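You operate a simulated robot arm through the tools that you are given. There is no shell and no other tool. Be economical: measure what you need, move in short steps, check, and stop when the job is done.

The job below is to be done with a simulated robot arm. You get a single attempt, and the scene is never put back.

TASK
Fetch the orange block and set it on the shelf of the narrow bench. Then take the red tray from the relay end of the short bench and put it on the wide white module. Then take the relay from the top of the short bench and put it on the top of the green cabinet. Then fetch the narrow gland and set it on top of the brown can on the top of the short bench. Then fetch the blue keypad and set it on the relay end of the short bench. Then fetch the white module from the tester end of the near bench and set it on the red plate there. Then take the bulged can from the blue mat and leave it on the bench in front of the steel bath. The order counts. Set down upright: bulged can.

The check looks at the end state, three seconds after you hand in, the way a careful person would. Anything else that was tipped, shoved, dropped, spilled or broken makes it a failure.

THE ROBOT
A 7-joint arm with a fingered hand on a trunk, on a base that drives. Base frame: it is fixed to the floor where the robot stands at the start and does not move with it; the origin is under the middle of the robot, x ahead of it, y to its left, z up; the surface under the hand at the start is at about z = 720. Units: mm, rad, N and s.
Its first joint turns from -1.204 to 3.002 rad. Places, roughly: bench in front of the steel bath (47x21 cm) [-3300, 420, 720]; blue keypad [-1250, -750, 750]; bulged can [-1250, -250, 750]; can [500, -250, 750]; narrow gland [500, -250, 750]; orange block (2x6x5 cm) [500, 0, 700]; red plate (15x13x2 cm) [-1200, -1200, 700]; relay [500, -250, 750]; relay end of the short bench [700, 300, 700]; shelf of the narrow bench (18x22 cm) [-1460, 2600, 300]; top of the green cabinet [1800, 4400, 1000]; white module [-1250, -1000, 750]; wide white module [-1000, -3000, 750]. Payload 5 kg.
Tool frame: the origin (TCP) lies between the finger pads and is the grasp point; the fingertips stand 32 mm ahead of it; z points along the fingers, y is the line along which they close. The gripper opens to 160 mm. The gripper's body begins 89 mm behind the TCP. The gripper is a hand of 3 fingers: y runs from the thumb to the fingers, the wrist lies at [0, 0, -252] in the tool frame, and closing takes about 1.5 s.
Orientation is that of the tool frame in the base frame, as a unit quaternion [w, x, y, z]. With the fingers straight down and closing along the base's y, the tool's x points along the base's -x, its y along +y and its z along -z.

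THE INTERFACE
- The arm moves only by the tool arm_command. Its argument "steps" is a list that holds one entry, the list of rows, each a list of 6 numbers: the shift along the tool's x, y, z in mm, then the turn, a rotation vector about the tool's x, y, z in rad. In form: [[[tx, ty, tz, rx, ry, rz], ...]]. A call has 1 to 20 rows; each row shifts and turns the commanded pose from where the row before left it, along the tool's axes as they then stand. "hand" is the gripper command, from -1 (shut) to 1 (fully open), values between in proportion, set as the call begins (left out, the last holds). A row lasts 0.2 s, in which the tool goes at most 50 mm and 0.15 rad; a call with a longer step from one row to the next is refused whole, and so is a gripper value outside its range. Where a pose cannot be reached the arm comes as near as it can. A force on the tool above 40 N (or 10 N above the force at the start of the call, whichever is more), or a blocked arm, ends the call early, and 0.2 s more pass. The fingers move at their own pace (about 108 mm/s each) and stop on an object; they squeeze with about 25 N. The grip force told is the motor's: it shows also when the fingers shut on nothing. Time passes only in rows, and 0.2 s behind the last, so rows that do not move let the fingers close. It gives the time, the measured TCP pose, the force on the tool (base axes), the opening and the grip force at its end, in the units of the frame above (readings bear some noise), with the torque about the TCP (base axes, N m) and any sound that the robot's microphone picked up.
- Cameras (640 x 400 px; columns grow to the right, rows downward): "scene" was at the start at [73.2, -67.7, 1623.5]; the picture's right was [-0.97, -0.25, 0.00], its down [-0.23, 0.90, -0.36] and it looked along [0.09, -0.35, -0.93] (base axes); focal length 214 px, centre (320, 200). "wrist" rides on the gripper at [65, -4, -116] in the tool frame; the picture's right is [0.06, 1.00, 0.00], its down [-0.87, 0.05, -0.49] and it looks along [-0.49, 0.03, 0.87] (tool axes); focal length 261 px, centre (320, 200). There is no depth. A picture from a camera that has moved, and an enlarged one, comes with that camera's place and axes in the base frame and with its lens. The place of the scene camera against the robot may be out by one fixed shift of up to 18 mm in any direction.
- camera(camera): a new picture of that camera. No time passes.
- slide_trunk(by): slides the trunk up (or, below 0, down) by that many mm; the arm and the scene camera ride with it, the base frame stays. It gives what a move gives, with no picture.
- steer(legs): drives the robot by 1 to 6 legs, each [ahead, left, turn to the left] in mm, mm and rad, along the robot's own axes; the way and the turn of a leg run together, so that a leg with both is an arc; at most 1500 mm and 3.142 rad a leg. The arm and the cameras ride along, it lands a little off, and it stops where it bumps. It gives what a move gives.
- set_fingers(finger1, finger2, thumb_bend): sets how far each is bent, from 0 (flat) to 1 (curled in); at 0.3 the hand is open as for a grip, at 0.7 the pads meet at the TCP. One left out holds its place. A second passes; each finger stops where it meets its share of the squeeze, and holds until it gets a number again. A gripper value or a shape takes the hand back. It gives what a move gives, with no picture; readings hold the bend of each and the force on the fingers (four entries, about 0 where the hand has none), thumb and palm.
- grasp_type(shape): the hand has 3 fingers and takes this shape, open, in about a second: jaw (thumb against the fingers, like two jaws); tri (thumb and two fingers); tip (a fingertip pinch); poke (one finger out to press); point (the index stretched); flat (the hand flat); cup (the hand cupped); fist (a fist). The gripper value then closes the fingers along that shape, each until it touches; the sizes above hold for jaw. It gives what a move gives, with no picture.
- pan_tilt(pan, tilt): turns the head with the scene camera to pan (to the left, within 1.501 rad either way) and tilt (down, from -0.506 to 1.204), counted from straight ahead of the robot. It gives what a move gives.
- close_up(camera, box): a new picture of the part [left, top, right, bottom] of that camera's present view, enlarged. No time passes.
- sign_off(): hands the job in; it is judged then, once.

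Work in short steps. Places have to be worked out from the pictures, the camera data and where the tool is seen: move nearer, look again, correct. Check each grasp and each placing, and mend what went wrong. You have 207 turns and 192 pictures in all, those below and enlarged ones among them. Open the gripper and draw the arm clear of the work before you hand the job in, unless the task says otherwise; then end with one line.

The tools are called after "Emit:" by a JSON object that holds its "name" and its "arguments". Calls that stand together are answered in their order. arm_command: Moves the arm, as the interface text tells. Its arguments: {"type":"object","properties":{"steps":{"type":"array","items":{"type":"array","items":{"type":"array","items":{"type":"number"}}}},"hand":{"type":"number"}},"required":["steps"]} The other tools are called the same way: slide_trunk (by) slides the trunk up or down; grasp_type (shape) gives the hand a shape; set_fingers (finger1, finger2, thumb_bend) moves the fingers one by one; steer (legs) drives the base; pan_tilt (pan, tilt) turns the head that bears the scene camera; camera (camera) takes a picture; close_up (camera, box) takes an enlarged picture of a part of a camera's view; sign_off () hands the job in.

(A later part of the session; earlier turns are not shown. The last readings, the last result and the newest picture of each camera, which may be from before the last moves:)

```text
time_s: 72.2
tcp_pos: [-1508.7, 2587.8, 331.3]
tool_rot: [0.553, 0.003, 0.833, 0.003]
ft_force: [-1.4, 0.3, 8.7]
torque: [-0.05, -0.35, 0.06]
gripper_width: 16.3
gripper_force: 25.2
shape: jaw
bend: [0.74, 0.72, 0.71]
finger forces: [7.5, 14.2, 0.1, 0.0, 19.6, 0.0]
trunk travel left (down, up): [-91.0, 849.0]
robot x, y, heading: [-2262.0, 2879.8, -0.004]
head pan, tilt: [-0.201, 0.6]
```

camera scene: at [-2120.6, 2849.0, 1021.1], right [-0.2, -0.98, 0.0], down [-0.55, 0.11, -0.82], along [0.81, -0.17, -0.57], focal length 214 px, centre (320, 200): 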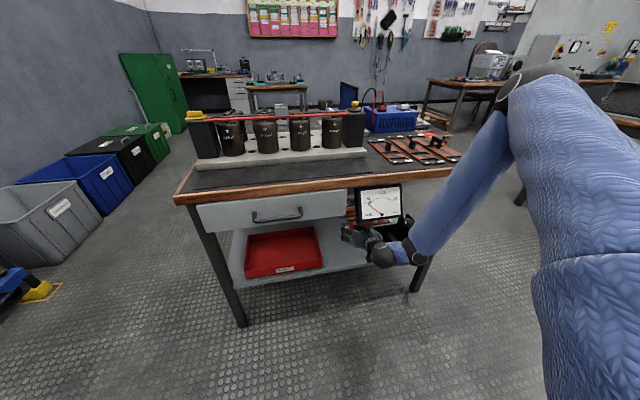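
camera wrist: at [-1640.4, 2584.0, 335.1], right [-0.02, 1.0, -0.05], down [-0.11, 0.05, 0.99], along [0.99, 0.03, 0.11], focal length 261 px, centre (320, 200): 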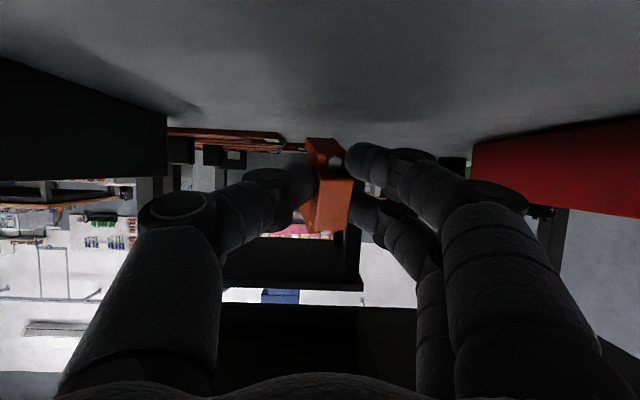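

Contact felt (8.7 N). Open moderately to release.

Emit:
{"name": "arm_command", "arguments": {"steps": [[[0, 0, 0, 0, 0, 0], [0, 0, 0, 0, 0, 0], [0, 0, 0, 0, 0, 0], [0, 0, 0, 0, 0, 0]]], "hand": -0.2}}

Emit:
{"name": "camera", "arguments": {"camera": "wrist"}}

```text
time_s: 73.2
tcp_pos: [-1508.2, 2588.0, 330.6]
tool_rot: [0.551, 0.003, 0.834, 0.003]
ft_force: [0.2, -4.7, 12.0]
torque: [0.24, -0.28, -0.1]
gripper_width: 60.7
gripper_force: 0.2
shape: jaw
bend: [0.75, 0.73, 0.7]
finger forces: [12.7, 0.0, 0.0, 0.0, 0.2, 0.0]
trunk travel left (down, up): [-91.0, 849.0]
robot x, y, heading: [-2267.1, 2881.3, -0.002]
head pan, tilt: [-0.201, 0.6]
```

```text
158 pictures are left
camera wrist: at [-1640.3, 2583.9, 316.7], right [-0.02, 1.0, -0.05], down [-0.11, 0.05, 0.99], along [0.99, 0.03, 0.11], focal length 261 px, centre (320, 200)
```

wrist: 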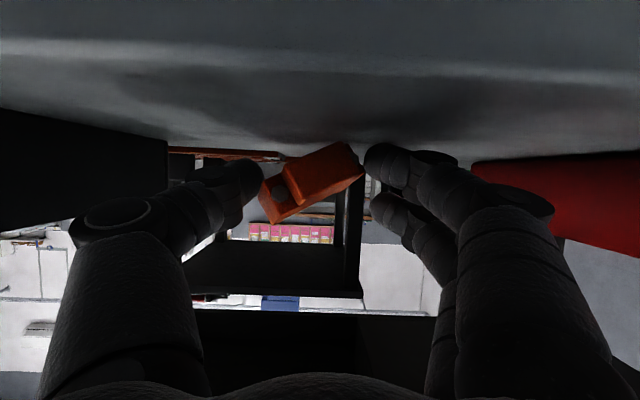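

The block is leaning toward the thumb and a finger presses the shelf. I raise a few mm and open wider.

Emit:
{"name": "slide_trunk", "arguments": {"by": 6}}

Emit:
{"name": "arm_command", "arguments": {"steps": [[[0, 0, 0, 0, 0, 0], [0, 0, 0, 0, 0, 0], [0, 0, 0, 0, 0, 0]]], "hand": 0.2}}

Emit:
{"name": "camera", "arguments": {"camera": "wrist"}}

```text
time_s: 73.8
tcp_pos: [-1507.7, 2586.8, 336.3]
tool_rot: [0.55, 0.003, 0.835, 0.003]
ft_force: [0.4, -0.5, -0.2]
torque: [0.0, 0.01, 0.0]
gripper_width: 63.7
gripper_force: 0.1
shape: jaw
bend: [0.73, 0.73, 0.7]
finger forces: [0.0, 0.0, 0.0, 0.1, 0.1, 0.0]
trunk travel left (down, up): [-97.0, 843.0]
robot x, y, heading: [-2266.1, 2878.6, -0.003]
head pan, tilt: [-0.201, 0.6]
```

```text
time_s: 74.6
tcp_pos: [-1507.5, 2587.9, 336.7]
tool_rot: [0.551, 0.002, 0.835, 0.003]
ft_force: [0.2, -0.5, 0.1]
torque: [0.01, 0.03, 0.0]
gripper_width: 95.2
gripper_force: 0.0
shape: jaw
bend: [0.71, 0.71, 0.7]
finger forces: [0.0, 0.0, 0.0, 0.1, 0.0, 0.0]
trunk travel left (down, up): [-97.0, 843.0]
robot x, y, heading: [-2267.6, 2880.8, -0.005]
head pan, tilt: [-0.201, 0.6]
```

```text
157 pictures are left
camera wrist: at [-1640.4, 2583.9, 322.0], right [-0.02, 1.0, -0.05], down [-0.11, 0.05, 0.99], along [0.99, 0.03, 0.11], focal length 261 px, centre (320, 200)
```

wrist: 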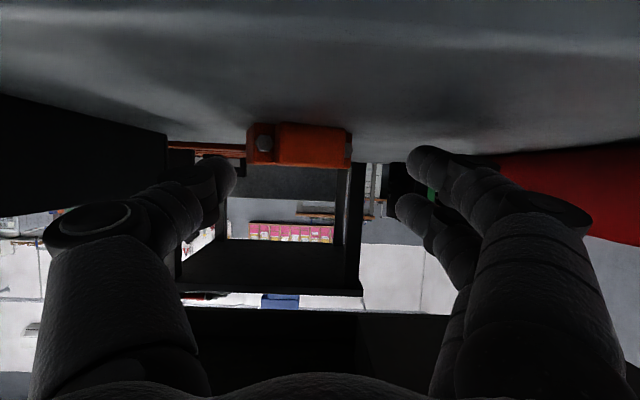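

The block lies flat on the shelf, free. I back straight out.

Emit:
{"name": "steer", "arguments": {"legs": [[-330, 0, 0]]}}

Emit:
{"name": "camera", "arguments": {"camera": "wrist"}}

```text
time_s: 76.8
tcp_pos: [-1842.5, 2589.0, 336.9]
tool_rot: [0.551, 0.001, 0.835, 0.005]
ft_force: [0.3, -0.1, 0.8]
torque: [0.0, 0.0, 0.02]
gripper_width: 95.6
gripper_force: 0.0
shape: jaw
bend: [0.71, 0.71, 0.7]
finger forces: [0.0, 0.1, 0.0, 0.0, 0.0, 0.0]
trunk travel left (down, up): [-97.0, 843.0]
robot x, y, heading: [-2600.4, 2881.3, -0.001]
head pan, tilt: [-0.201, 0.6]
```

```text
156 pictures are left
camera wrist: at [-1974.3, 2586.0, 321.9], right [-0.03, 1.0, -0.05], down [-0.11, 0.05, 0.99], along [0.99, 0.03, 0.11], focal length 261 px, centre (320, 200)
```

wrist: 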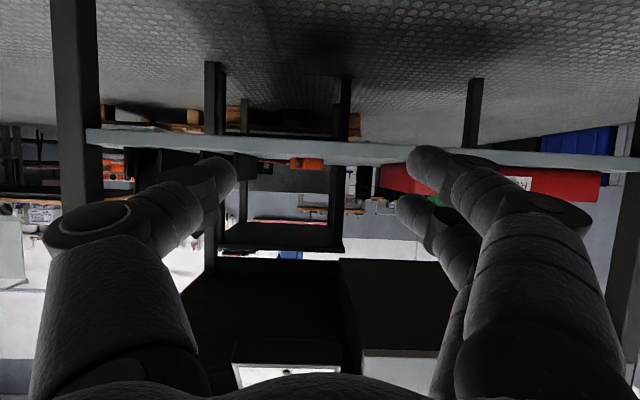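

Block done. Raise the trunk, then restore the tool to pointing down (with some retreat allowed).

Emit:
{"name": "slide_trunk", "arguments": {"by": 400}}

Emit:
{"name": "slide_trunk", "arguments": {"by": 300}}

Emit:
{"name": "arm_command", "arguments": {"steps": [[[0, 0, -10, 0, 0.148, 0], [0, 0, -10, 0, 0.148, 0], [0, 0, -10, 0, 0.148, 0], [0, 0, -10, 0, 0.148, 0], [0, 0, -10, 0, 0.148, 0], [0, 0, -10, 0, 0.148, 0], [0, 0, -10, 0, 0.148, 0], [0, 0, 0, 0, 0.134, 0], [0, 0, 0, 0, 0, 0]]], "hand": 0.4}}

```text
time_s: 80.6
tcp_pos: [-1842.5, 2590.0, 735.3]
tool_rot: [0.551, 0.002, 0.835, 0.004]
ft_force: [0.1, 0.0, 0.0]
torque: [-0.02, 0.02, 0.03]
gripper_width: 95.4
gripper_force: 0.1
shape: jaw
bend: [0.71, 0.71, 0.7]
finger forces: [0.0, 0.1, 0.1, 0.1, 0.1, 0.1]
trunk travel left (down, up): [-497.0, 443.0]
robot x, y, heading: [-2599.3, 2883.1, 0.003]
head pan, tilt: [-0.201, 0.6]
```

```text
time_s: 83.6
tcp_pos: [-1841.4, 2589.8, 1036.3]
tool_rot: [0.551, 0.002, 0.834, 0.004]
ft_force: [-0.4, 0.4, -0.5]
torque: [0.02, 0.02, -0.01]
gripper_width: 95.5
gripper_force: 0.1
shape: jaw
bend: [0.71, 0.71, 0.7]
finger forces: [0.0, 0.1, 0.1, 0.0, 0.0, 0.0]
trunk travel left (down, up): [-797.0, 143.0]
robot x, y, heading: [-2600.0, 2880.2, 0.001]
head pan, tilt: [-0.201, 0.6]
```

```text
time_s: 85.6
tcp_pos: [-1886.7, 2589.0, 1087.0]
tool_rot: [-0.002, -0.001, 1.0, 0.005]
ft_force: [-0.6, 0.5, 0.2]
torque: [-0.05, 0.0, 0.03]
gripper_width: 111.7
gripper_force: 0.0
shape: jaw
bend: [0.67, 0.67, 0.64]
finger forces: [0.0, 0.0, 0.0, 0.1, 0.0, 0.0]
trunk travel left (down, up): [-797.0, 143.0]
robot x, y, heading: [-2599.9, 2879.2, -0.004]
head pan, tilt: [-0.201, 0.6]
```

Tool is down again at z 1087. Now drive the proven route back in reverse.

Emit:
{"name": "steer", "arguments": {"legs": [[450, -1261, 0], [0, 0, 2.255], [-664, -814, 0]]}}

Emit:
{"name": "steer", "arguments": {"legs": [[-950, 0, 0], [0, 0, -2.255]]}}

```text
time_s: 102.8
tcp_pos: [-1344.0, 2334.8, 1085.9]
tool_rot: [0.004, 0.902, -0.431, -0.002]
ft_force: [-0.3, 0.6, 0.9]
torque: [-0.01, 0.04, -0.01]
gripper_width: 111.9
gripper_force: 0.1
shape: jaw
bend: [0.67, 0.67, 0.64]
finger forces: [0.0, 0.0, 0.1, 0.1, 0.0, 0.0]
trunk travel left (down, up): [-797.0, 143.0]
robot x, y, heading: [-1123.0, 1596.6, 2.25]
head pan, tilt: [-0.201, 0.6]
```

```text
time_s: 113.1
tcp_pos: [171.2, 538.8, 1086.2]
tool_rot: [-0.001, 0.019, 1.0, 0.004]
ft_force: [-0.3, -0.1, 0.6]
torque: [0.03, -0.03, 0.0]
gripper_width: 111.8
gripper_force: 0.2
shape: jaw
bend: [0.67, 0.67, 0.64]
finger forces: [0.0, 0.1, 0.0, 0.0, 0.0, 0.0]
trunk travel left (down, up): [-797.0, 143.0]
robot x, y, heading: [-531.7, 858.5, -0.038]
head pan, tilt: [-0.201, 0.6]
```

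Now to the short bench, aiming to have the hand near the red tray at about (485, 180).

Emit:
{"name": "steer", "arguments": {"legs": [[310, -355, 0.038]]}}

Emit:
{"name": "pan_tilt", "arguments": {"pan": -0.2, "tilt": 0.75}}

Emit:
{"name": "camera", "arguments": {"camera": "scene"}}

Emit:
{"name": "camera", "arguments": {"camera": "wrist"}}

```text
time_s: 115.9
tcp_pos: [483.2, 214.0, 1086.1]
tool_rot: [-0.001, 0.0, 1.0, 0.004]
ft_force: [0.8, -0.9, -0.6]
torque: [0.02, 0.01, 0.02]
gripper_width: 111.9
gripper_force: 0.0
shape: jaw
bend: [0.67, 0.67, 0.64]
finger forces: [0.0, 0.1, 0.0, 0.1, 0.0, 0.0]
trunk travel left (down, up): [-797.0, 143.0]
robot x, y, heading: [-235.3, 507.6, -0.002]
head pan, tilt: [-0.201, 0.6]
```

```text
time_s: 116.6
tcp_pos: [483.1, 213.8, 1085.5]
tool_rot: [-0.001, -0.001, 1.0, 0.004]
ft_force: [-1.1, -0.1, -0.5]
torque: [-0.01, -0.04, -0.02]
gripper_width: 111.6
gripper_force: 0.0
shape: jaw
bend: [0.67, 0.67, 0.64]
finger forces: [0.1, 0.1, 0.0, 0.1, 0.0, 0.0]
trunk travel left (down, up): [-797.0, 143.0]
robot x, y, heading: [-229.7, 509.2, 0.001]
head pan, tilt: [-0.201, 0.75]
```

```text
155 pictures are left
camera scene: at [-91.0, 476.1, 1627.3], right [-0.2, -0.98, 0.0], down [-0.67, 0.14, -0.73], along [0.72, -0.15, -0.68], focal length 214 px, centre (320, 200)
```

scene: 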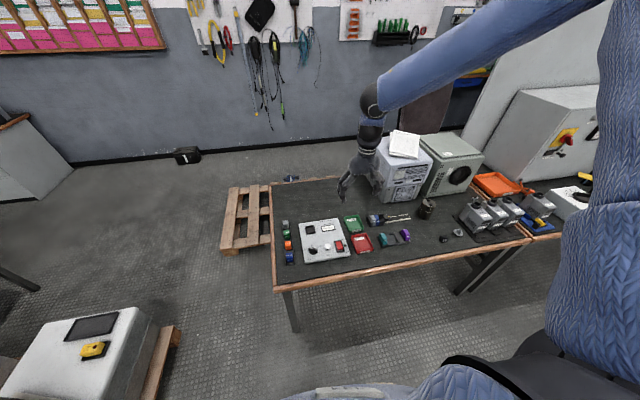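

```text
154 pictures are left
camera wrist: at [418.1, 209.4, 1201.9], right [-0.06, 1.0, 0.01], down [0.87, 0.05, 0.49], along [0.49, 0.04, -0.87], focal length 261 px, centre (320, 200)
```

wrist: 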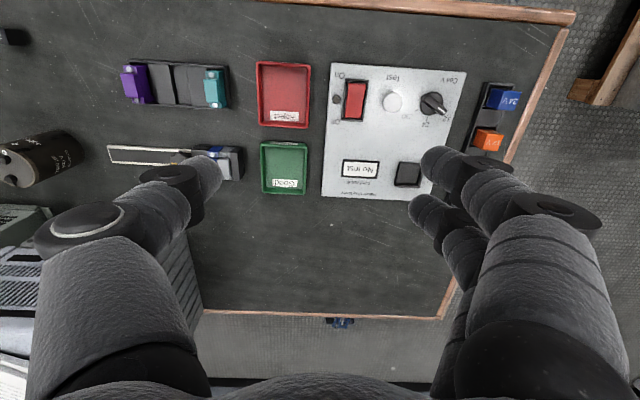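

The red tray is ~93×108 mm centred near (486, 156). I move over it, open to ~118 mm, and lower the trunk 240.

Emit:
{"name": "arm_command", "arguments": {"steps": [[[-2, -29, 0, 0, 0, 0], [0, -29, 0, 0, 0, 0], [0, 0, 0, 0, 0, 0]]], "hand": 0.475}}

Emit:
{"name": "slide_trunk", "arguments": {"by": -230}}

Emit:
{"name": "camera", "arguments": {"camera": "wrist"}}

```text
time_s: 117.4
tcp_pos: [485.8, 155.6, 1083.6]
tool_rot: [-0.002, -0.001, 1.0, 0.005]
ft_force: [-1.0, 0.3, -0.1]
torque: [0.0, 0.02, 0.02]
gripper_width: 117.6
gripper_force: 0.1
shape: jaw
bend: [0.64, 0.64, 0.61]
finger forces: [0.0, 0.0, 0.0, 0.0, 0.0, 0.1]
trunk travel left (down, up): [-797.0, 143.0]
robot x, y, heading: [-231.1, 506.0, -0.0]
head pan, tilt: [-0.201, 0.75]
```

```text
time_s: 119.8
tcp_pos: [485.5, 156.6, 856.2]
tool_rot: [-0.001, -0.001, 1.0, 0.004]
ft_force: [-0.1, 0.1, -0.5]
torque: [0.0, -0.01, 0.01]
gripper_width: 117.5
gripper_force: 0.0
shape: jaw
bend: [0.64, 0.64, 0.61]
finger forces: [0.0, 0.0, 0.1, 0.0, 0.0, 0.0]
trunk travel left (down, up): [-567.0, 373.0]
robot x, y, heading: [-232.1, 505.7, -0.002]
head pan, tilt: [-0.201, 0.75]
```

```text
153 pictures are left
camera wrist: at [420.2, 151.3, 971.2], right [-0.06, 1.0, 0.01], down [0.87, 0.05, 0.49], along [0.49, 0.04, -0.87], focal length 261 px, centre (320, 200)
```

wrist: 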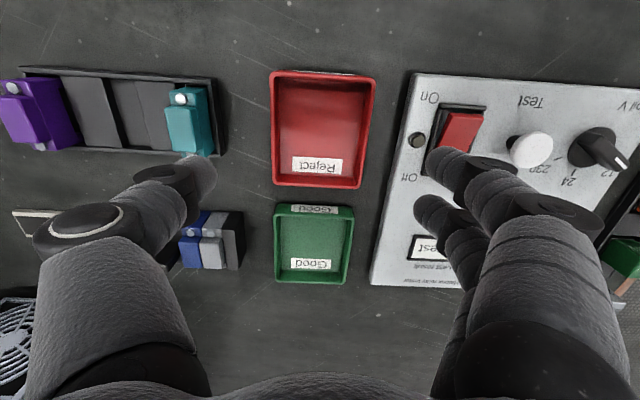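

Tray centre y≈160. Narrow to ~108 mm, shift +3 in y, and lower 85.

Emit:
{"name": "arm_command", "arguments": {"steps": [[[0, 4, 0, 0, 0, 0], [0, 0, 0, 0, 0, 0]]], "hand": 0.35}}

Emit:
{"name": "slide_trunk", "arguments": {"by": -80}}

Emit:
{"name": "camera", "arguments": {"camera": "wrist"}}

```text
time_s: 120.4
tcp_pos: [484.9, 159.9, 855.1]
tool_rot: [-0.001, -0.001, 1.0, 0.004]
ft_force: [-0.5, -0.1, -0.1]
torque: [-0.01, 0.01, -0.02]
gripper_width: 108.6
gripper_force: 0.0
shape: jaw
bend: [0.68, 0.68, 0.65]
finger forces: [0.0, 0.1, 0.0, 0.1, 0.1, 0.0]
trunk travel left (down, up): [-567.0, 373.0]
robot x, y, heading: [-233.4, 504.1, -0.002]
head pan, tilt: [-0.201, 0.75]
```

```text
time_s: 121.6
tcp_pos: [485.2, 160.9, 776.6]
tool_rot: [-0.001, -0.001, 1.0, 0.004]
ft_force: [0.3, 0.1, 0.0]
torque: [0.02, -0.03, -0.01]
gripper_width: 108.5
gripper_force: 0.2
shape: jaw
bend: [0.68, 0.68, 0.65]
finger forces: [0.0, 0.0, 0.0, 0.0, 0.0, 0.0]
trunk travel left (down, up): [-487.0, 453.0]
robot x, y, heading: [-230.7, 505.1, -0.003]
head pan, tilt: [-0.201, 0.75]
```

```text
152 pictures are left
camera wrist: at [420.1, 155.4, 891.4], right [-0.06, 1.0, 0.01], down [0.87, 0.05, 0.49], along [0.49, 0.04, -0.87], focal length 261 px, centre (320, 200)
```

wrist: 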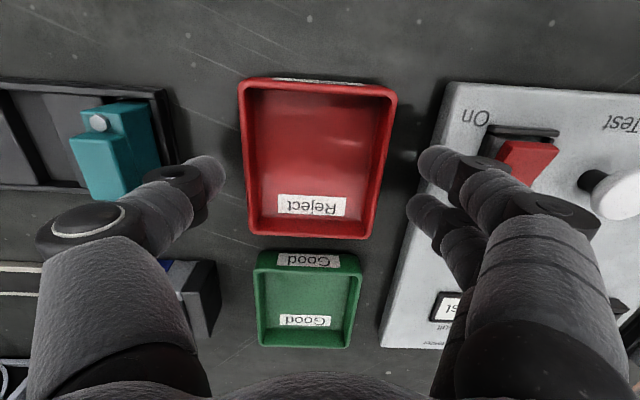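

The finger tips splay; the right finger would land on the tester's edge. I narrow to 96 mm and shift y by -5.

Emit:
{"name": "arm_command", "arguments": {"steps": [[[0, -5, 0, 0, 0, 0], [0, 0, 0, 0, 0, 0]]], "hand": 0.18}}

Emit:
{"name": "camera", "arguments": {"camera": "wrist"}}

```text
time_s: 122.2
tcp_pos: [485.0, 155.3, 774.9]
tool_rot: [-0.001, 0.0, 1.0, 0.005]
ft_force: [0.7, 0.9, 0.1]
torque: [0.01, -0.01, 0.03]
gripper_width: 95.2
gripper_force: 0.0
shape: jaw
bend: [0.71, 0.71, 0.7]
finger forces: [0.1, 0.1, 0.0, 0.0, 0.0, 0.0]
trunk travel left (down, up): [-487.0, 453.0]
robot x, y, heading: [-232.3, 506.2, -0.003]
head pan, tilt: [-0.201, 0.75]
```

```text
151 pictures are left
camera wrist: at [420.2, 150.2, 890.7], right [-0.06, 1.0, 0.01], down [0.87, 0.05, 0.49], along [0.49, 0.04, -0.87], focal length 261 px, centre (320, 200)
```

wrist: 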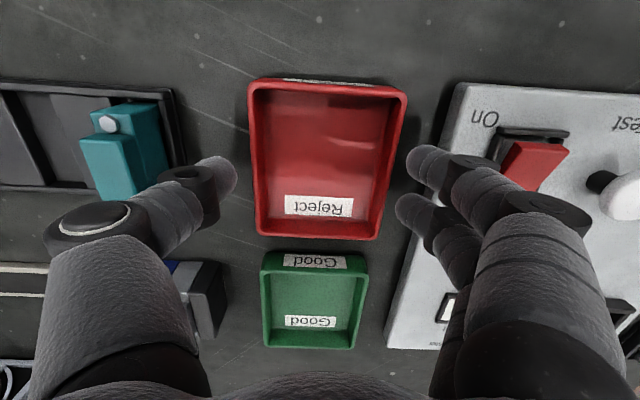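

Keep this offset (fingers hug the tray side) and lower in small steps, watching finger forces.

Emit:
{"name": "slide_trunk", "arguments": {"by": -8}}

Emit:
{"name": "slide_trunk", "arguments": {"by": -6}}

Emit:
{"name": "camera", "arguments": {"camera": "wrist"}}

```text
time_s: 122.8
tcp_pos: [484.6, 154.5, 767.6]
tool_rot: [-0.001, -0.001, 1.0, 0.005]
ft_force: [-0.7, -0.6, 0.8]
torque: [-0.01, 0.0, 0.01]
gripper_width: 95.1
gripper_force: 0.0
shape: jaw
bend: [0.71, 0.71, 0.7]
finger forces: [0.2, 0.0, 0.0, 0.0, 0.1, 0.1]
trunk travel left (down, up): [-479.0, 461.0]
robot x, y, heading: [-231.0, 506.1, -0.001]
head pan, tilt: [-0.201, 0.75]
```

```text
time_s: 123.3
tcp_pos: [485.5, 154.4, 760.6]
tool_rot: [-0.002, -0.001, 1.0, 0.005]
ft_force: [1.0, -0.4, 1.0]
torque: [0.0, 0.0, 0.01]
gripper_width: 94.9
gripper_force: 0.1
shape: jaw
bend: [0.71, 0.71, 0.7]
finger forces: [0.0, 0.0, 0.1, 0.0, 0.0, 0.1]
trunk travel left (down, up): [-473.0, 467.0]
robot x, y, heading: [-232.9, 510.5, -0.004]
head pan, tilt: [-0.201, 0.75]
```

```text
150 pictures are left
camera wrist: at [420.0, 150.3, 876.9], right [-0.06, 1.0, 0.01], down [0.87, 0.05, 0.49], along [0.49, 0.04, -0.87], focal length 261 px, centre (320, 200)
```

wrist: 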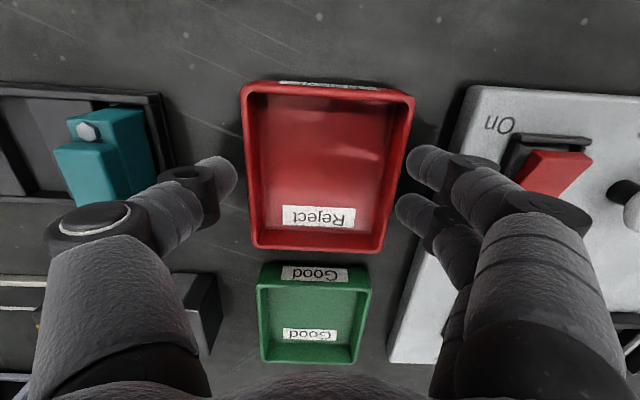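

No contact; tips are ~10 mm below the rim. Lower 5 more and close.

Emit:
{"name": "slide_trunk", "arguments": {"by": -5}}

Emit:
{"name": "arm_command", "arguments": {"steps": [[[0, 0, 0, 0, 0, 0], [0, 0, 0, 0, 0, 0], [0, 0, 0, 0, 0, 0], [0, 0, 0, 0, 0, 0]]], "hand": -0.2}}

Emit:
{"name": "camera", "arguments": {"camera": "wrist"}}

```text
time_s: 123.9
tcp_pos: [485.8, 155.3, 757.1]
tool_rot: [-0.001, -0.001, 1.0, 0.004]
ft_force: [-0.8, 0.7, -0.2]
torque: [0.0, -0.02, 0.01]
gripper_width: 95.2
gripper_force: 0.1
shape: jaw
bend: [0.71, 0.71, 0.7]
finger forces: [0.1, 0.1, 0.0, 0.0, 0.0, 0.0]
trunk travel left (down, up): [-468.0, 472.0]
robot x, y, heading: [-233.1, 508.9, -0.0]
head pan, tilt: [-0.201, 0.75]
```

```text
time_s: 124.9
tcp_pos: [485.2, 155.3, 756.0]
tool_rot: [-0.001, -0.001, 1.0, 0.004]
ft_force: [0.6, 1.0, 0.2]
torque: [0.05, -0.01, 0.04]
gripper_width: 80.0
gripper_force: 25.2
shape: jaw
bend: [0.72, 0.72, 0.7]
finger forces: [11.4, 11.5, 0.0, 0.0, 22.2, 0.0]
trunk travel left (down, up): [-468.0, 472.0]
robot x, y, heading: [-230.8, 504.9, 0.0]
head pan, tilt: [-0.201, 0.75]
```

```text
149 pictures are left
camera wrist: at [420.1, 150.2, 871.7], right [-0.06, 1.0, 0.01], down [0.87, 0.05, 0.49], along [0.49, 0.04, -0.87], focal length 261 px, centre (320, 200)
```

wrist: 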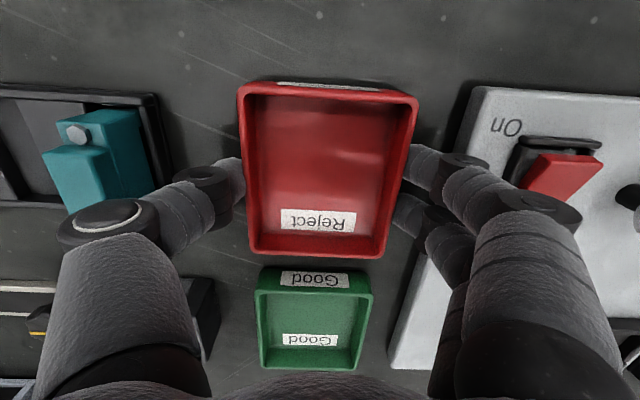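

Gripped (80 mm, balanced forces). Lift with the trunk and check.

Emit:
{"name": "slide_trunk", "arguments": {"by": 150}}

Emit:
{"name": "camera", "arguments": {"camera": "wrist"}}

```text
time_s: 126.6
tcp_pos: [485.5, 156.2, 906.9]
tool_rot: [-0.002, 0.0, 1.0, 0.005]
ft_force: [-0.3, 0.5, -2.9]
torque: [-0.02, -0.02, 0.02]
gripper_width: 79.8
gripper_force: 25.1
shape: jaw
bend: [0.72, 0.72, 0.7]
finger forces: [11.4, 11.4, 0.0, 0.0, 22.8, 0.0]
trunk travel left (down, up): [-618.0, 322.0]
robot x, y, heading: [-231.0, 507.8, -0.001]
head pan, tilt: [-0.201, 0.75]
```

```text
148 pictures are left
camera wrist: at [420.4, 149.9, 1021.3], right [-0.06, 1.0, 0.01], down [0.87, 0.05, 0.49], along [0.49, 0.04, -0.87], focal length 261 px, centre (320, 200)
```

wrist: 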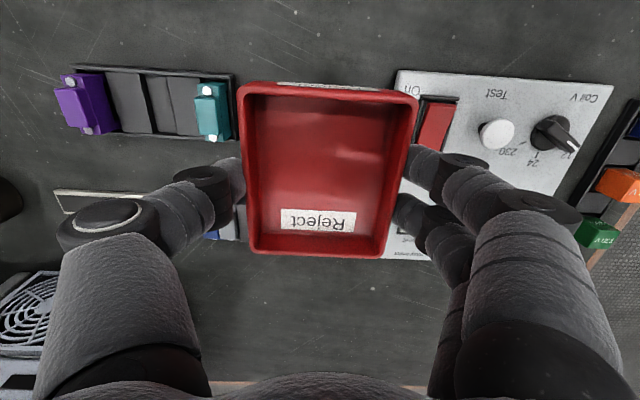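

Tray held level. I raise to a travel height, turn right to face south, and look.

Emit:
{"name": "slide_trunk", "arguments": {"by": 150}}

Emit:
{"name": "steer", "arguments": {"legs": [[-80, 0, 0], [0, 0, -1.57]]}}

Emit:
{"name": "pan_tilt", "arguments": {"pan": 0.2, "tilt": 0.5}}

Emit:
{"name": "camera", "arguments": {"camera": "scene"}}

Emit:
{"name": "pan_tilt", "arguments": {"pan": -1.1, "tilt": 0.5}}

Emit:
{"name": "camera", "arguments": {"camera": "scene"}}

```text
time_s: 128.4
tcp_pos: [485.5, 154.7, 1055.2]
tool_rot: [-0.002, -0.001, 1.0, 0.004]
ft_force: [0.1, 0.0, -2.3]
torque: [-0.02, -0.01, -0.02]
gripper_width: 79.7
gripper_force: 25.0
shape: jaw
bend: [0.72, 0.72, 0.7]
finger forces: [11.3, 11.4, 0.0, 0.0, 22.7, 0.1]
trunk travel left (down, up): [-768.0, 172.0]
robot x, y, heading: [-233.3, 507.3, 0.004]
head pan, tilt: [-0.201, 0.75]
```

```text
time_s: 133.2
tcp_pos: [-637.9, -221.8, 1057.0]
tool_rot: [0.002, 0.694, 0.72, 0.003]
ft_force: [-0.5, -1.0, -3.3]
torque: [-0.01, -0.01, -0.02]
gripper_width: 79.7
gripper_force: 25.2
shape: jaw
bend: [0.72, 0.72, 0.7]
finger forces: [11.3, 11.3, 0.1, 0.1, 22.7, 0.0]
trunk travel left (down, up): [-768.0, 172.0]
robot x, y, heading: [-313.6, 503.5, -1.536]
head pan, tilt: [-0.201, 0.75]
```

```text
time_s: 134.0
tcp_pos: [-637.9, -222.7, 1055.4]
tool_rot: [0.001, 0.694, 0.72, 0.005]
ft_force: [0.1, -0.5, -3.5]
torque: [-0.06, 0.01, 0.01]
gripper_width: 79.7
gripper_force: 25.4
shape: jaw
bend: [0.72, 0.72, 0.7]
finger forces: [11.3, 11.3, 0.1, 0.0, 22.6, 0.0]
trunk travel left (down, up): [-768.0, 172.0]
robot x, y, heading: [-313.4, 505.3, -1.537]
head pan, tilt: [0.201, 0.499]
```

```text
147 pictures are left
camera scene: at [-280.7, 353.9, 1620.2], right [-0.97, -0.23, 0.0], down [-0.11, 0.47, -0.88], along [0.2, -0.85, -0.48], focal length 214 px, centre (320, 200)
```

scene: 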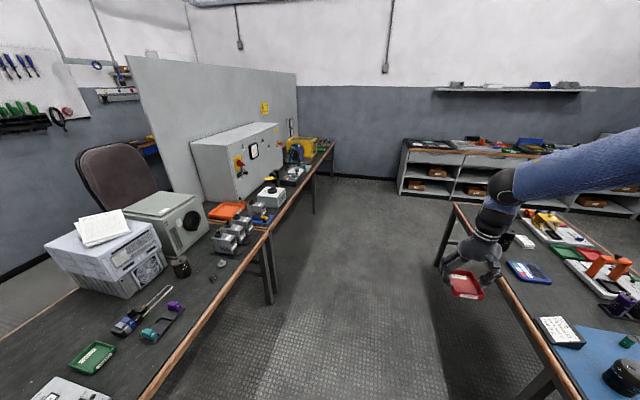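

```text
time_s: 135.5
tcp_pos: [-637.6, -222.8, 1054.9]
tool_rot: [0.002, 0.694, 0.72, 0.005]
ft_force: [-0.1, 0.6, -2.2]
torque: [-0.01, -0.05, 0.02]
gripper_width: 79.6
gripper_force: 25.2
shape: jaw
bend: [0.72, 0.72, 0.7]
finger forces: [11.4, 11.3, 0.1, 0.0, 22.6, 0.0]
trunk travel left (down, up): [-768.0, 172.0]
robot x, y, heading: [-309.9, 504.1, -1.533]
head pan, tilt: [-1.1, 0.499]
```

```text
146 pictures are left
camera scene: at [-381.4, 398.2, 1620.2], right [-0.49, 0.87, 0.0], down [0.42, 0.23, -0.88], along [-0.77, -0.43, -0.48], focal length 214 px, centre (320, 200)
```

scene: 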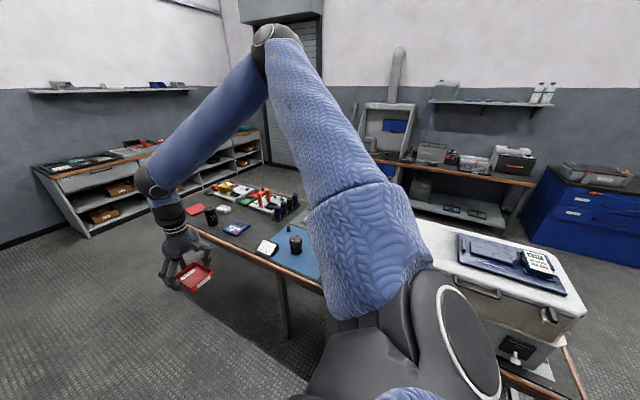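

I see the route south. I look at the south counter where the wide white module should be, and the near bench, enlarged.

Emit:
{"name": "pan_tilt", "arguments": {"pan": -0.15, "tilt": 0.4}}

Emit:
{"name": "close_up", "arguments": {"camera": "scene", "box": [300, 100, 500, 225]}}

Emit:
{"name": "close_up", "arguments": {"camera": "scene", "box": [330, 150, 640, 344]}}

```text
time_s: 136.7
tcp_pos: [-637.8, -223.4, 1055.8]
tool_rot: [0.002, 0.694, 0.72, 0.004]
ft_force: [0.1, 0.1, -2.9]
torque: [-0.01, 0.01, -0.03]
gripper_width: 79.5
gripper_force: 25.7
shape: jaw
bend: [0.72, 0.72, 0.7]
finger forces: [11.3, 11.2, 0.1, 0.0, 22.7, 0.0]
trunk travel left (down, up): [-768.0, 172.0]
robot x, y, heading: [-308.3, 507.8, -1.538]
head pan, tilt: [-0.15, 0.4]
```

```text
3.20 times, centred on (400, 162) of scene
camera zoom: at [-312.6, 350.4, 1629.3], right [-0.99, 0.12, 0.0], down [0.05, 0.39, -0.92], along [-0.11, -0.91, -0.39], focal length 686 px, centre (64, 320)
```

zoom: 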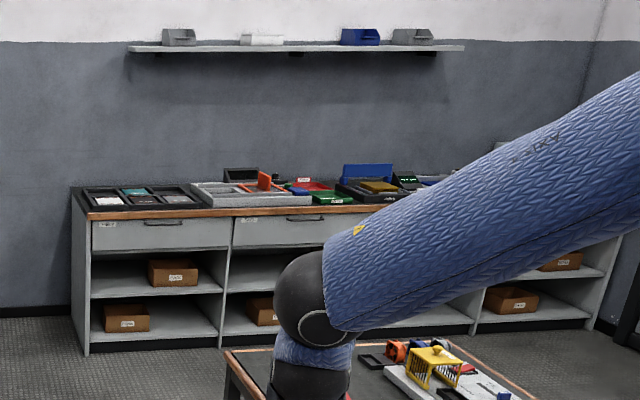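

```text
2.06 times, centred on (485, 247) of scene
camera zoom: at [-312.6, 350.4, 1629.3], right [-0.99, 0.12, 0.0], down [0.05, 0.39, -0.92], along [-0.11, -0.91, -0.39], focal length 442 px, centre (-20, 103)
```

zoom: 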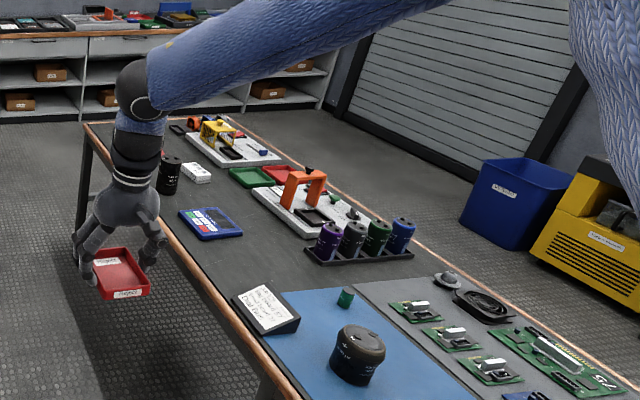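

I drive south along the corridor in two legs, straightening the heading, and look at the counter.

Emit:
{"name": "steer", "arguments": {"legs": [[0, 0, -0.035], [1250, 0, 0], [1000, -250, 0]]}}

Emit:
{"name": "pan_tilt", "arguments": {"pan": -0.3, "tilt": 0.6}}

Emit:
{"name": "camera", "arguments": {"camera": "scene"}}

```text
time_s: 148.4
tcp_pos: [-969.3, -2463.9, 1055.9]
tool_rot: [0.001, 0.718, 0.696, 0.005]
ft_force: [0.1, 0.3, -2.8]
torque: [0.02, 0.02, -0.02]
gripper_width: 79.3
gripper_force: 24.6
shape: jaw
bend: [0.72, 0.72, 0.7]
finger forces: [11.3, 11.3, 0.0, 0.1, 22.7, 0.1]
trunk travel left (down, up): [-768.0, 172.0]
robot x, y, heading: [-591.9, -1760.2, -1.602]
head pan, tilt: [-0.15, 0.4]
```

```text
time_s: 149.2
tcp_pos: [-969.4, -2463.9, 1055.8]
tool_rot: [0.003, 0.718, 0.696, 0.004]
ft_force: [-0.2, -0.9, -2.7]
torque: [-0.02, 0.01, 0.0]
gripper_width: 79.8
gripper_force: 25.2
shape: jaw
bend: [0.72, 0.72, 0.7]
finger forces: [11.3, 11.3, 0.1, 0.0, 22.7, 0.0]
trunk travel left (down, up): [-768.0, 172.0]
robot x, y, heading: [-593.9, -1759.3, -1.603]
head pan, tilt: [-0.3, 0.6]
```

```text
143 pictures are left
camera scene: at [-616.8, -1905.9, 1611.2], right [-0.95, 0.33, 0.0], down [0.18, 0.53, -0.83], along [-0.27, -0.78, -0.56], focal length 214 px, centre (320, 200)
```

scene: 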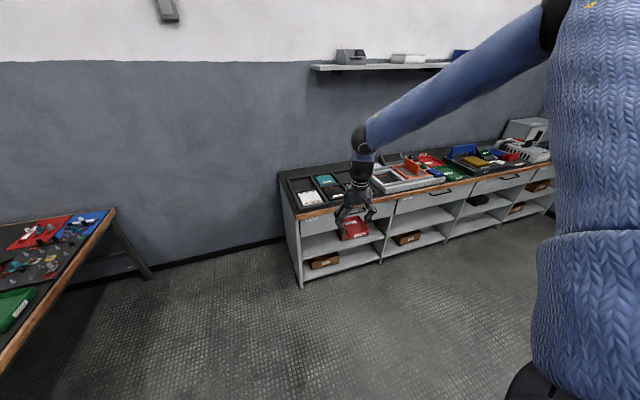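

I enlarge the counter top.

Emit:
{"name": "close_up", "arguments": {"camera": "scene", "box": [270, 130, 430, 230]}}

Emit:
{"name": "camera", "arguments": {"camera": "wrist"}}

```text
4.00 times, centred on (350, 180) of scene
camera zoom: at [-616.8, -1905.9, 1611.2], right [-0.95, 0.33, 0.0], down [0.18, 0.53, -0.83], along [-0.27, -0.78, -0.56], focal length 858 px, centre (200, 280)
```

zoom: 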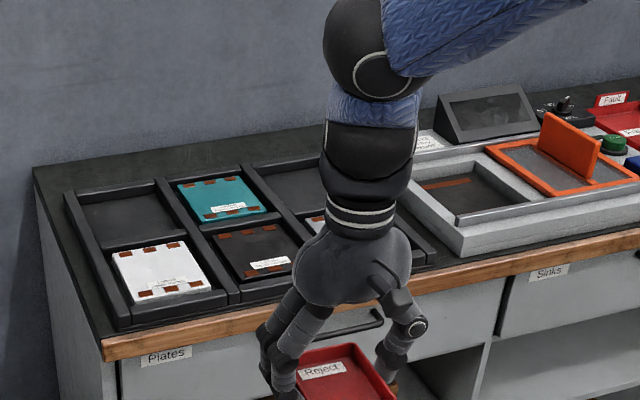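

```text
141 pictures are left
camera wrist: at [-972.2, -2398.7, 1171.6], right [1.0, 0.03, 0.01], down [0.02, -0.87, 0.49], along [0.02, -0.49, -0.87], focal length 261 px, centre (320, 200)
```

wrist: 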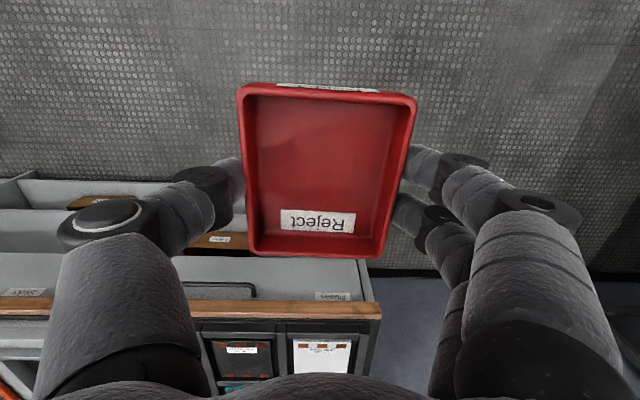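

I drive 330 mm ahead so the wrist camera sees the rack from above.

Emit:
{"name": "steer", "arguments": {"legs": [[330, 0, 0.03]]}}

Emit:
{"name": "camera", "arguments": {"camera": "wrist"}}

Emit:
{"name": "camera", "arguments": {"camera": "scene"}}

```text
time_s: 151.3
tcp_pos: [-951.0, -2806.8, 1056.2]
tool_rot: [0.002, 0.707, 0.708, 0.004]
ft_force: [0.0, -0.3, -4.1]
torque: [0.03, 0.0, -0.01]
gripper_width: 79.4
gripper_force: 25.2
shape: jaw
bend: [0.72, 0.72, 0.7]
finger forces: [11.3, 11.3, 0.1, 0.0, 22.7, 0.0]
trunk travel left (down, up): [-768.0, 172.0]
robot x, y, heading: [-603.1, -2089.3, -1.574]
head pan, tilt: [-0.3, 0.6]
```

```text
140 pictures are left
camera wrist: at [-956.7, -2741.9, 1171.2], right [1.0, 0.06, 0.01], down [0.05, -0.87, 0.49], along [0.04, -0.49, -0.87], focal length 261 px, centre (320, 200)
```

wrist: 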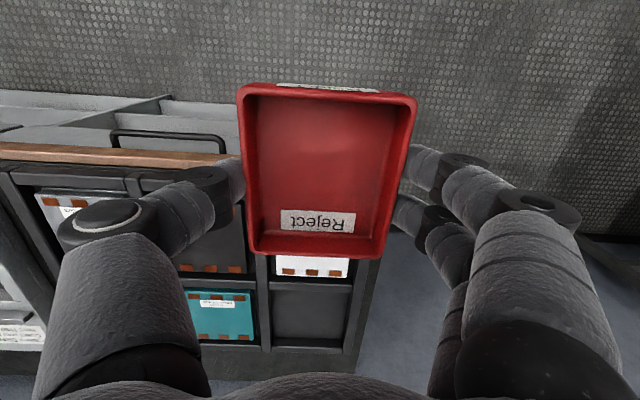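

```text
139 pictures are left
camera scene: at [-617.9, -2238.5, 1611.0], right [-0.96, 0.3, 0.0], down [0.17, 0.54, -0.82], along [-0.24, -0.79, -0.57], focal length 214 px, centre (320, 200)
```

scene: 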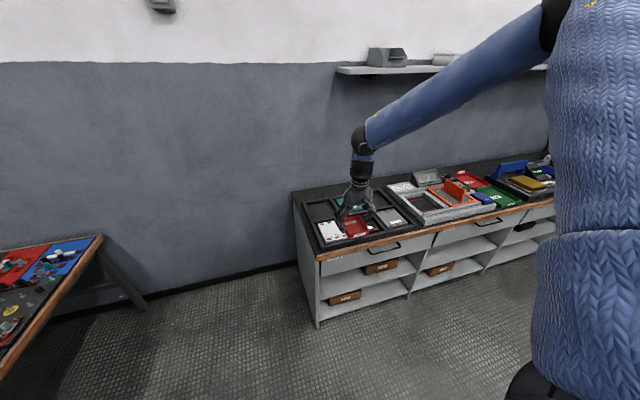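

Enlarge the rack.

Emit:
{"name": "close_up", "arguments": {"camera": "scene", "box": [290, 160, 450, 260]}}

Emit:
{"name": "close_up", "arguments": {"camera": "scene", "box": [400, 140, 560, 240]}}

```text
4.00 times, centred on (370, 210) of scene
camera zoom: at [-617.9, -2238.5, 1611.0], right [-0.96, 0.3, 0.0], down [0.17, 0.54, -0.82], along [-0.24, -0.79, -0.57], focal length 858 px, centre (120, 160)
```

zoom: 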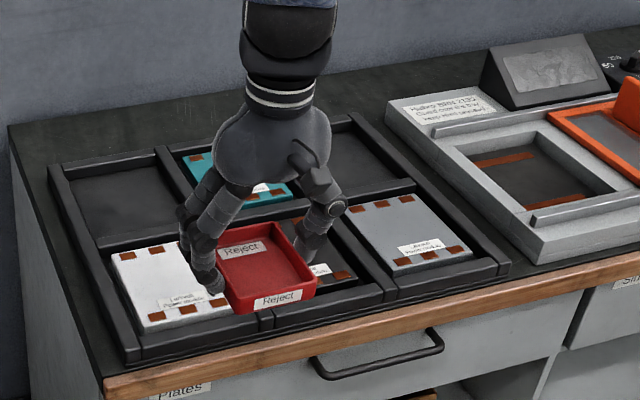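

```text
4.00 times, centred on (480, 190) of scene
camera zoom: at [-617.9, -2238.5, 1611.0], right [-0.96, 0.3, 0.0], down [0.17, 0.54, -0.82], along [-0.24, -0.79, -0.57], focal length 858 px, centre (-320, 240)
```

zoom: 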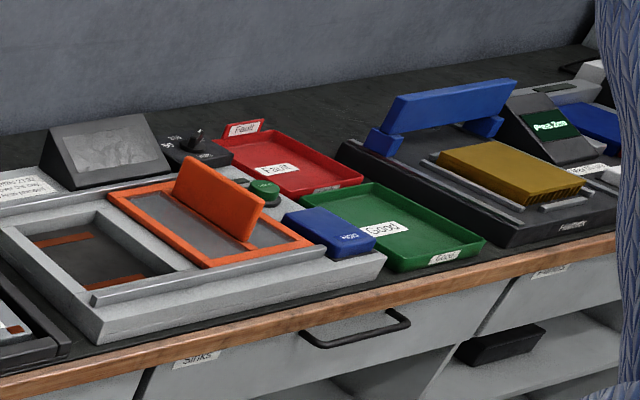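

The white plate (front-left cell) is at about (-948, -3106). I drive 295 ahead, then lower 200 and look.

Emit:
{"name": "steer", "arguments": {"legs": [[298, 0, 0]]}}

Emit:
{"name": "slide_trunk", "arguments": {"by": -180}}

Emit:
{"name": "camera", "arguments": {"camera": "wrist"}}

Emit:
{"name": "camera", "arguments": {"camera": "scene"}}

```text
time_s: 153.4
tcp_pos: [-947.8, -3106.0, 1054.9]
tool_rot: [0.003, 0.705, 0.709, 0.004]
ft_force: [0.1, -0.9, -3.0]
torque: [0.03, 0.01, 0.03]
gripper_width: 79.4
gripper_force: 25.4
shape: jaw
bend: [0.72, 0.72, 0.7]
finger forces: [11.3, 11.4, 0.1, 0.1, 22.7, 0.0]
trunk travel left (down, up): [-768.0, 172.0]
robot x, y, heading: [-602.0, -2387.5, -1.566]
head pan, tilt: [-0.3, 0.6]
```

```text
time_s: 155.4
tcp_pos: [-948.4, -3105.1, 876.7]
tool_rot: [0.002, 0.705, 0.71, 0.004]
ft_force: [1.3, 0.1, -3.4]
torque: [0.01, 0.01, 0.0]
gripper_width: 79.6
gripper_force: 24.8
shape: jaw
bend: [0.72, 0.72, 0.7]
finger forces: [11.2, 11.4, 0.1, 0.0, 22.7, 0.0]
trunk travel left (down, up): [-588.0, 352.0]
robot x, y, heading: [-599.1, -2386.7, -1.57]
head pan, tilt: [-0.3, 0.6]
```

```text
136 pictures are left
camera wrist: at [-953.4, -3040.0, 991.7], right [1.0, 0.07, 0.01], down [0.06, -0.87, 0.49], along [0.04, -0.49, -0.87], focal length 261 px, centre (320, 200)
```

wrist: 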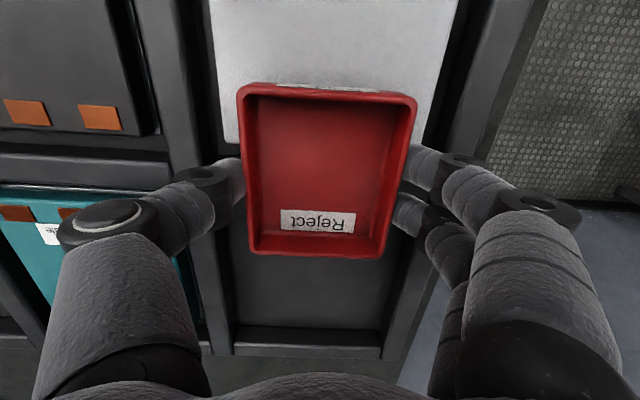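

```text
135 pictures are left
camera scene: at [-616.7, -2534.8, 1431.2], right [-0.96, 0.29, 0.0], down [0.17, 0.54, -0.82], along [-0.24, -0.79, -0.57], focal length 214 px, centre (320, 200)
```

scene: 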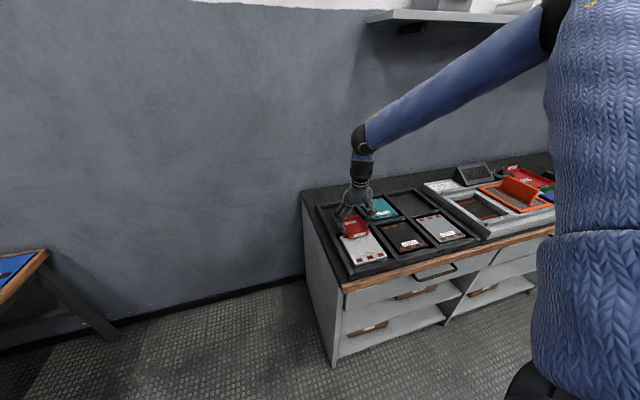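

Triangulating the two wrist views, the plate top is at z≈838 and its centre near y≈-3020, so I'm too far and low. Raise 40 and back 85.

Emit:
{"name": "slide_trunk", "arguments": {"by": 40}}

Emit:
{"name": "steer", "arguments": {"legs": [[-86, 0, 0]]}}

Emit:
{"name": "camera", "arguments": {"camera": "wrist"}}

Emit:
{"name": "close_up", "arguments": {"camera": "scene", "box": [290, 170, 450, 270]}}

```text
time_s: 156.2
tcp_pos: [-948.0, -3104.3, 915.3]
tool_rot: [0.002, 0.706, 0.708, 0.004]
ft_force: [-0.4, 0.2, -2.5]
torque: [0.0, 0.01, 0.01]
gripper_width: 79.5
gripper_force: 25.4
shape: jaw
bend: [0.72, 0.72, 0.7]
finger forces: [11.3, 11.3, 0.0, 0.0, 22.6, 0.0]
trunk travel left (down, up): [-628.0, 312.0]
robot x, y, heading: [-599.9, -2387.1, -1.564]
head pan, tilt: [-0.3, 0.6]
```

```text
time_s: 157.3
tcp_pos: [-948.9, -3014.0, 916.5]
tool_rot: [0.002, 0.706, 0.708, 0.003]
ft_force: [0.6, 0.2, -1.7]
torque: [-0.02, 0.0, 0.02]
gripper_width: 79.9
gripper_force: 24.8
shape: jaw
bend: [0.72, 0.72, 0.7]
finger forces: [11.2, 11.2, 0.1, 0.0, 22.7, 0.1]
trunk travel left (down, up): [-628.0, 312.0]
robot x, y, heading: [-599.7, -2297.3, -1.569]
head pan, tilt: [-0.3, 0.6]
```

```text
134 pictures are left
camera wrist: at [-955.1, -2949.5, 1032.4], right [1.0, 0.07, 0.01], down [0.05, -0.87, 0.49], along [0.04, -0.49, -0.87], focal length 261 px, centre (320, 200)
```

wrist: 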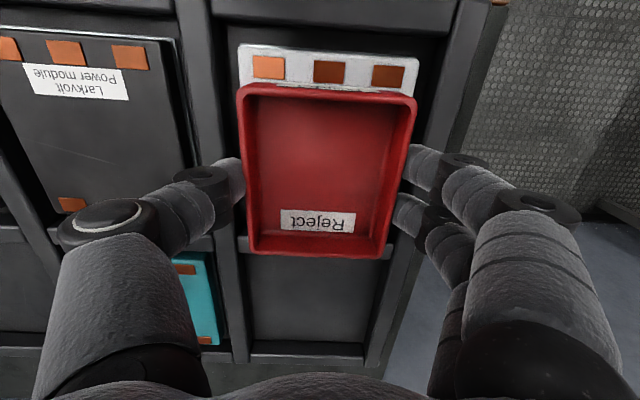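

```text
4.00 times, centred on (370, 220) of scene
camera zoom: at [-617.5, -2444.5, 1471.3], right [-0.96, 0.29, 0.0], down [0.17, 0.54, -0.83], along [-0.24, -0.79, -0.56], focal length 858 px, centre (120, 120)
```

zoom: 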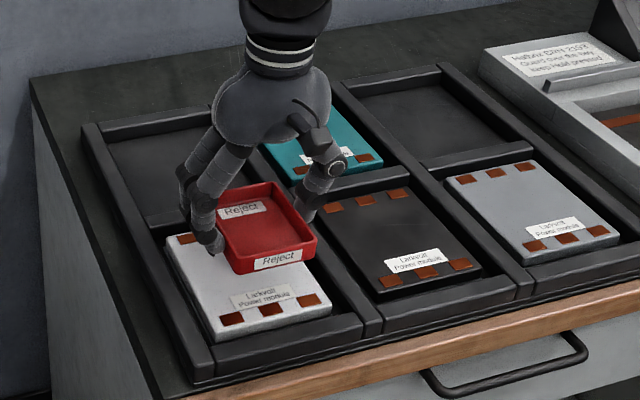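

Nearly centred over the white module (centre ≈ (-948, -3021)). Nudge 6 mm forward and lower toward contact.

Emit:
{"name": "arm_command", "arguments": {"steps": [[[-6, 0, 0, 0, 0, 0], [0, 0, 0, 0, 0, 0]]]}}

Emit:
{"name": "slide_trunk", "arguments": {"by": -30}}

Emit:
{"name": "slide_trunk", "arguments": {"by": -8}}

Emit:
{"name": "slide_trunk", "arguments": {"by": -5}}

Emit:
{"name": "close_up", "arguments": {"camera": "scene", "box": [290, 170, 450, 270]}}

```text
time_s: 157.9
tcp_pos: [-949.7, -3021.1, 916.4]
tool_rot: [0.002, 0.706, 0.708, 0.005]
ft_force: [-0.8, -0.2, -3.2]
torque: [0.0, 0.01, -0.02]
gripper_width: 79.6
gripper_force: 25.2
shape: jaw
bend: [0.72, 0.72, 0.7]
finger forces: [11.3, 11.3, 0.0, 0.0, 22.7, 0.0]
trunk travel left (down, up): [-628.0, 312.0]
robot x, y, heading: [-596.2, -2301.1, -1.568]
head pan, tilt: [-0.3, 0.6]
```

```text
time_s: 158.7
tcp_pos: [-949.3, -3020.7, 888.2]
tool_rot: [0.002, 0.706, 0.708, 0.003]
ft_force: [0.1, -0.8, -2.8]
torque: [-0.01, 0.0, 0.0]
gripper_width: 79.3
gripper_force: 25.2
shape: jaw
bend: [0.72, 0.72, 0.7]
finger forces: [11.3, 11.4, 0.0, 0.0, 22.7, 0.0]
trunk travel left (down, up): [-598.0, 342.0]
robot x, y, heading: [-599.1, -2301.8, -1.572]
head pan, tilt: [-0.3, 0.6]
```

```text
time_s: 159.2
tcp_pos: [-949.0, -3022.2, 878.2]
tool_rot: [0.002, 0.706, 0.708, 0.005]
ft_force: [0.1, -0.8, -2.3]
torque: [0.03, 0.02, 0.01]
gripper_width: 79.5
gripper_force: 25.3
shape: jaw
bend: [0.72, 0.72, 0.7]
finger forces: [11.3, 11.3, 0.0, 0.1, 22.6, 0.0]
trunk travel left (down, up): [-590.0, 350.0]
robot x, y, heading: [-598.5, -2295.4, -1.57]
head pan, tilt: [-0.3, 0.6]
```

```text
time_s: 159.8
tcp_pos: [-948.9, -3022.9, 873.2]
tool_rot: [0.002, 0.706, 0.708, 0.004]
ft_force: [0.0, 0.6, -2.2]
torque: [0.03, 0.03, 0.0]
gripper_width: 79.6
gripper_force: 24.6
shape: jaw
bend: [0.72, 0.72, 0.7]
finger forces: [11.4, 11.3, 0.1, 0.1, 22.7, 0.0]
trunk travel left (down, up): [-585.0, 355.0]
robot x, y, heading: [-601.0, -2299.4, -1.565]
head pan, tilt: [-0.3, 0.6]
```

```text
4.00 times, centred on (370, 220) of scene
camera zoom: at [-617.3, -2446.1, 1428.1], right [-0.96, 0.29, 0.0], down [0.17, 0.54, -0.82], along [-0.24, -0.79, -0.57], focal length 858 px, centre (120, 120)
```

zoom: 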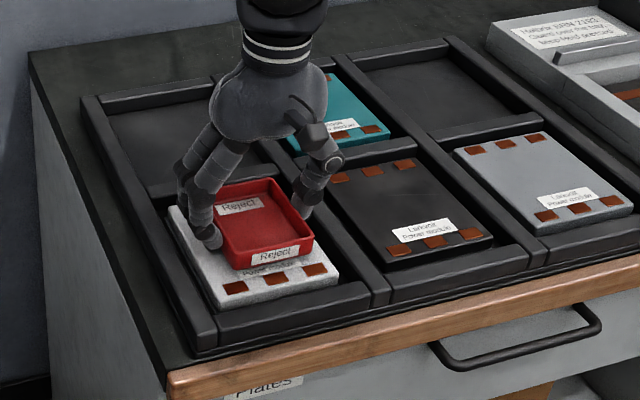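

No contact yet; keep lowering in 5 mm steps watching force.

Emit:
{"name": "slide_trunk", "arguments": {"by": -5}}

Emit:
{"name": "slide_trunk", "arguments": {"by": -5}}

Emit:
{"name": "slide_trunk", "arguments": {"by": -4}}

Emit:
{"name": "close_up", "arguments": {"camera": "scene", "box": [310, 190, 390, 240]}}

```text
time_s: 160.3
tcp_pos: [-948.8, -3022.3, 867.8]
tool_rot: [0.002, 0.706, 0.708, 0.004]
ft_force: [-0.1, 0.3, -3.2]
torque: [0.01, 0.01, 0.01]
gripper_width: 79.5
gripper_force: 24.8
shape: jaw
bend: [0.72, 0.72, 0.7]
finger forces: [11.3, 11.3, 0.1, 0.0, 22.6, 0.0]
trunk travel left (down, up): [-580.0, 360.0]
robot x, y, heading: [-597.3, -2299.9, -1.567]
head pan, tilt: [-0.3, 0.6]
```

```text
time_s: 160.8
tcp_pos: [-949.1, -3021.4, 863.1]
tool_rot: [0.002, 0.707, 0.707, 0.003]
ft_force: [0.1, 0.8, 4.4]
torque: [0.06, 0.06, 0.0]
gripper_width: 79.4
gripper_force: 25.1
shape: jaw
bend: [0.72, 0.72, 0.7]
finger forces: [11.9, 11.9, 0.0, 0.0, 24.3, 0.0]
trunk travel left (down, up): [-575.0, 365.0]
robot x, y, heading: [-598.6, -2295.1, -1.57]
head pan, tilt: [-0.3, 0.6]
```

```text
time_s: 161.4
tcp_pos: [-950.0, -3021.6, 861.7]
tool_rot: [0.004, 0.706, 0.708, 0.003]
ft_force: [-1.6, -1.3, 27.9]
torque: [-0.01, 0.06, -0.02]
gripper_width: 79.2
gripper_force: 24.7
shape: jaw
bend: [0.73, 0.73, 0.71]
finger forces: [13.2, 13.1, 0.1, 0.0, 27.8, 0.1]
trunk travel left (down, up): [-571.0, 369.0]
robot x, y, heading: [-600.1, -2298.9, -1.568]
head pan, tilt: [-0.3, 0.6]
```

```text
8.00 times, centred on (350, 215) of scene
camera zoom: at [-616.5, -2444.2, 1414.8], right [-0.96, 0.29, 0.0], down [0.17, 0.54, -0.83], along [-0.24, -0.79, -0.56], focal length 1716 px, centre (80, 80)
```

zoom: 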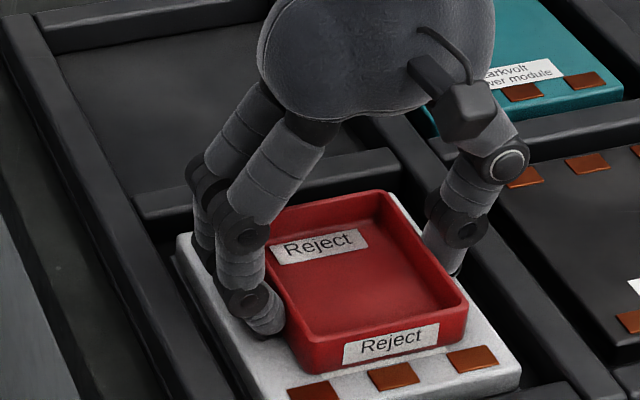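

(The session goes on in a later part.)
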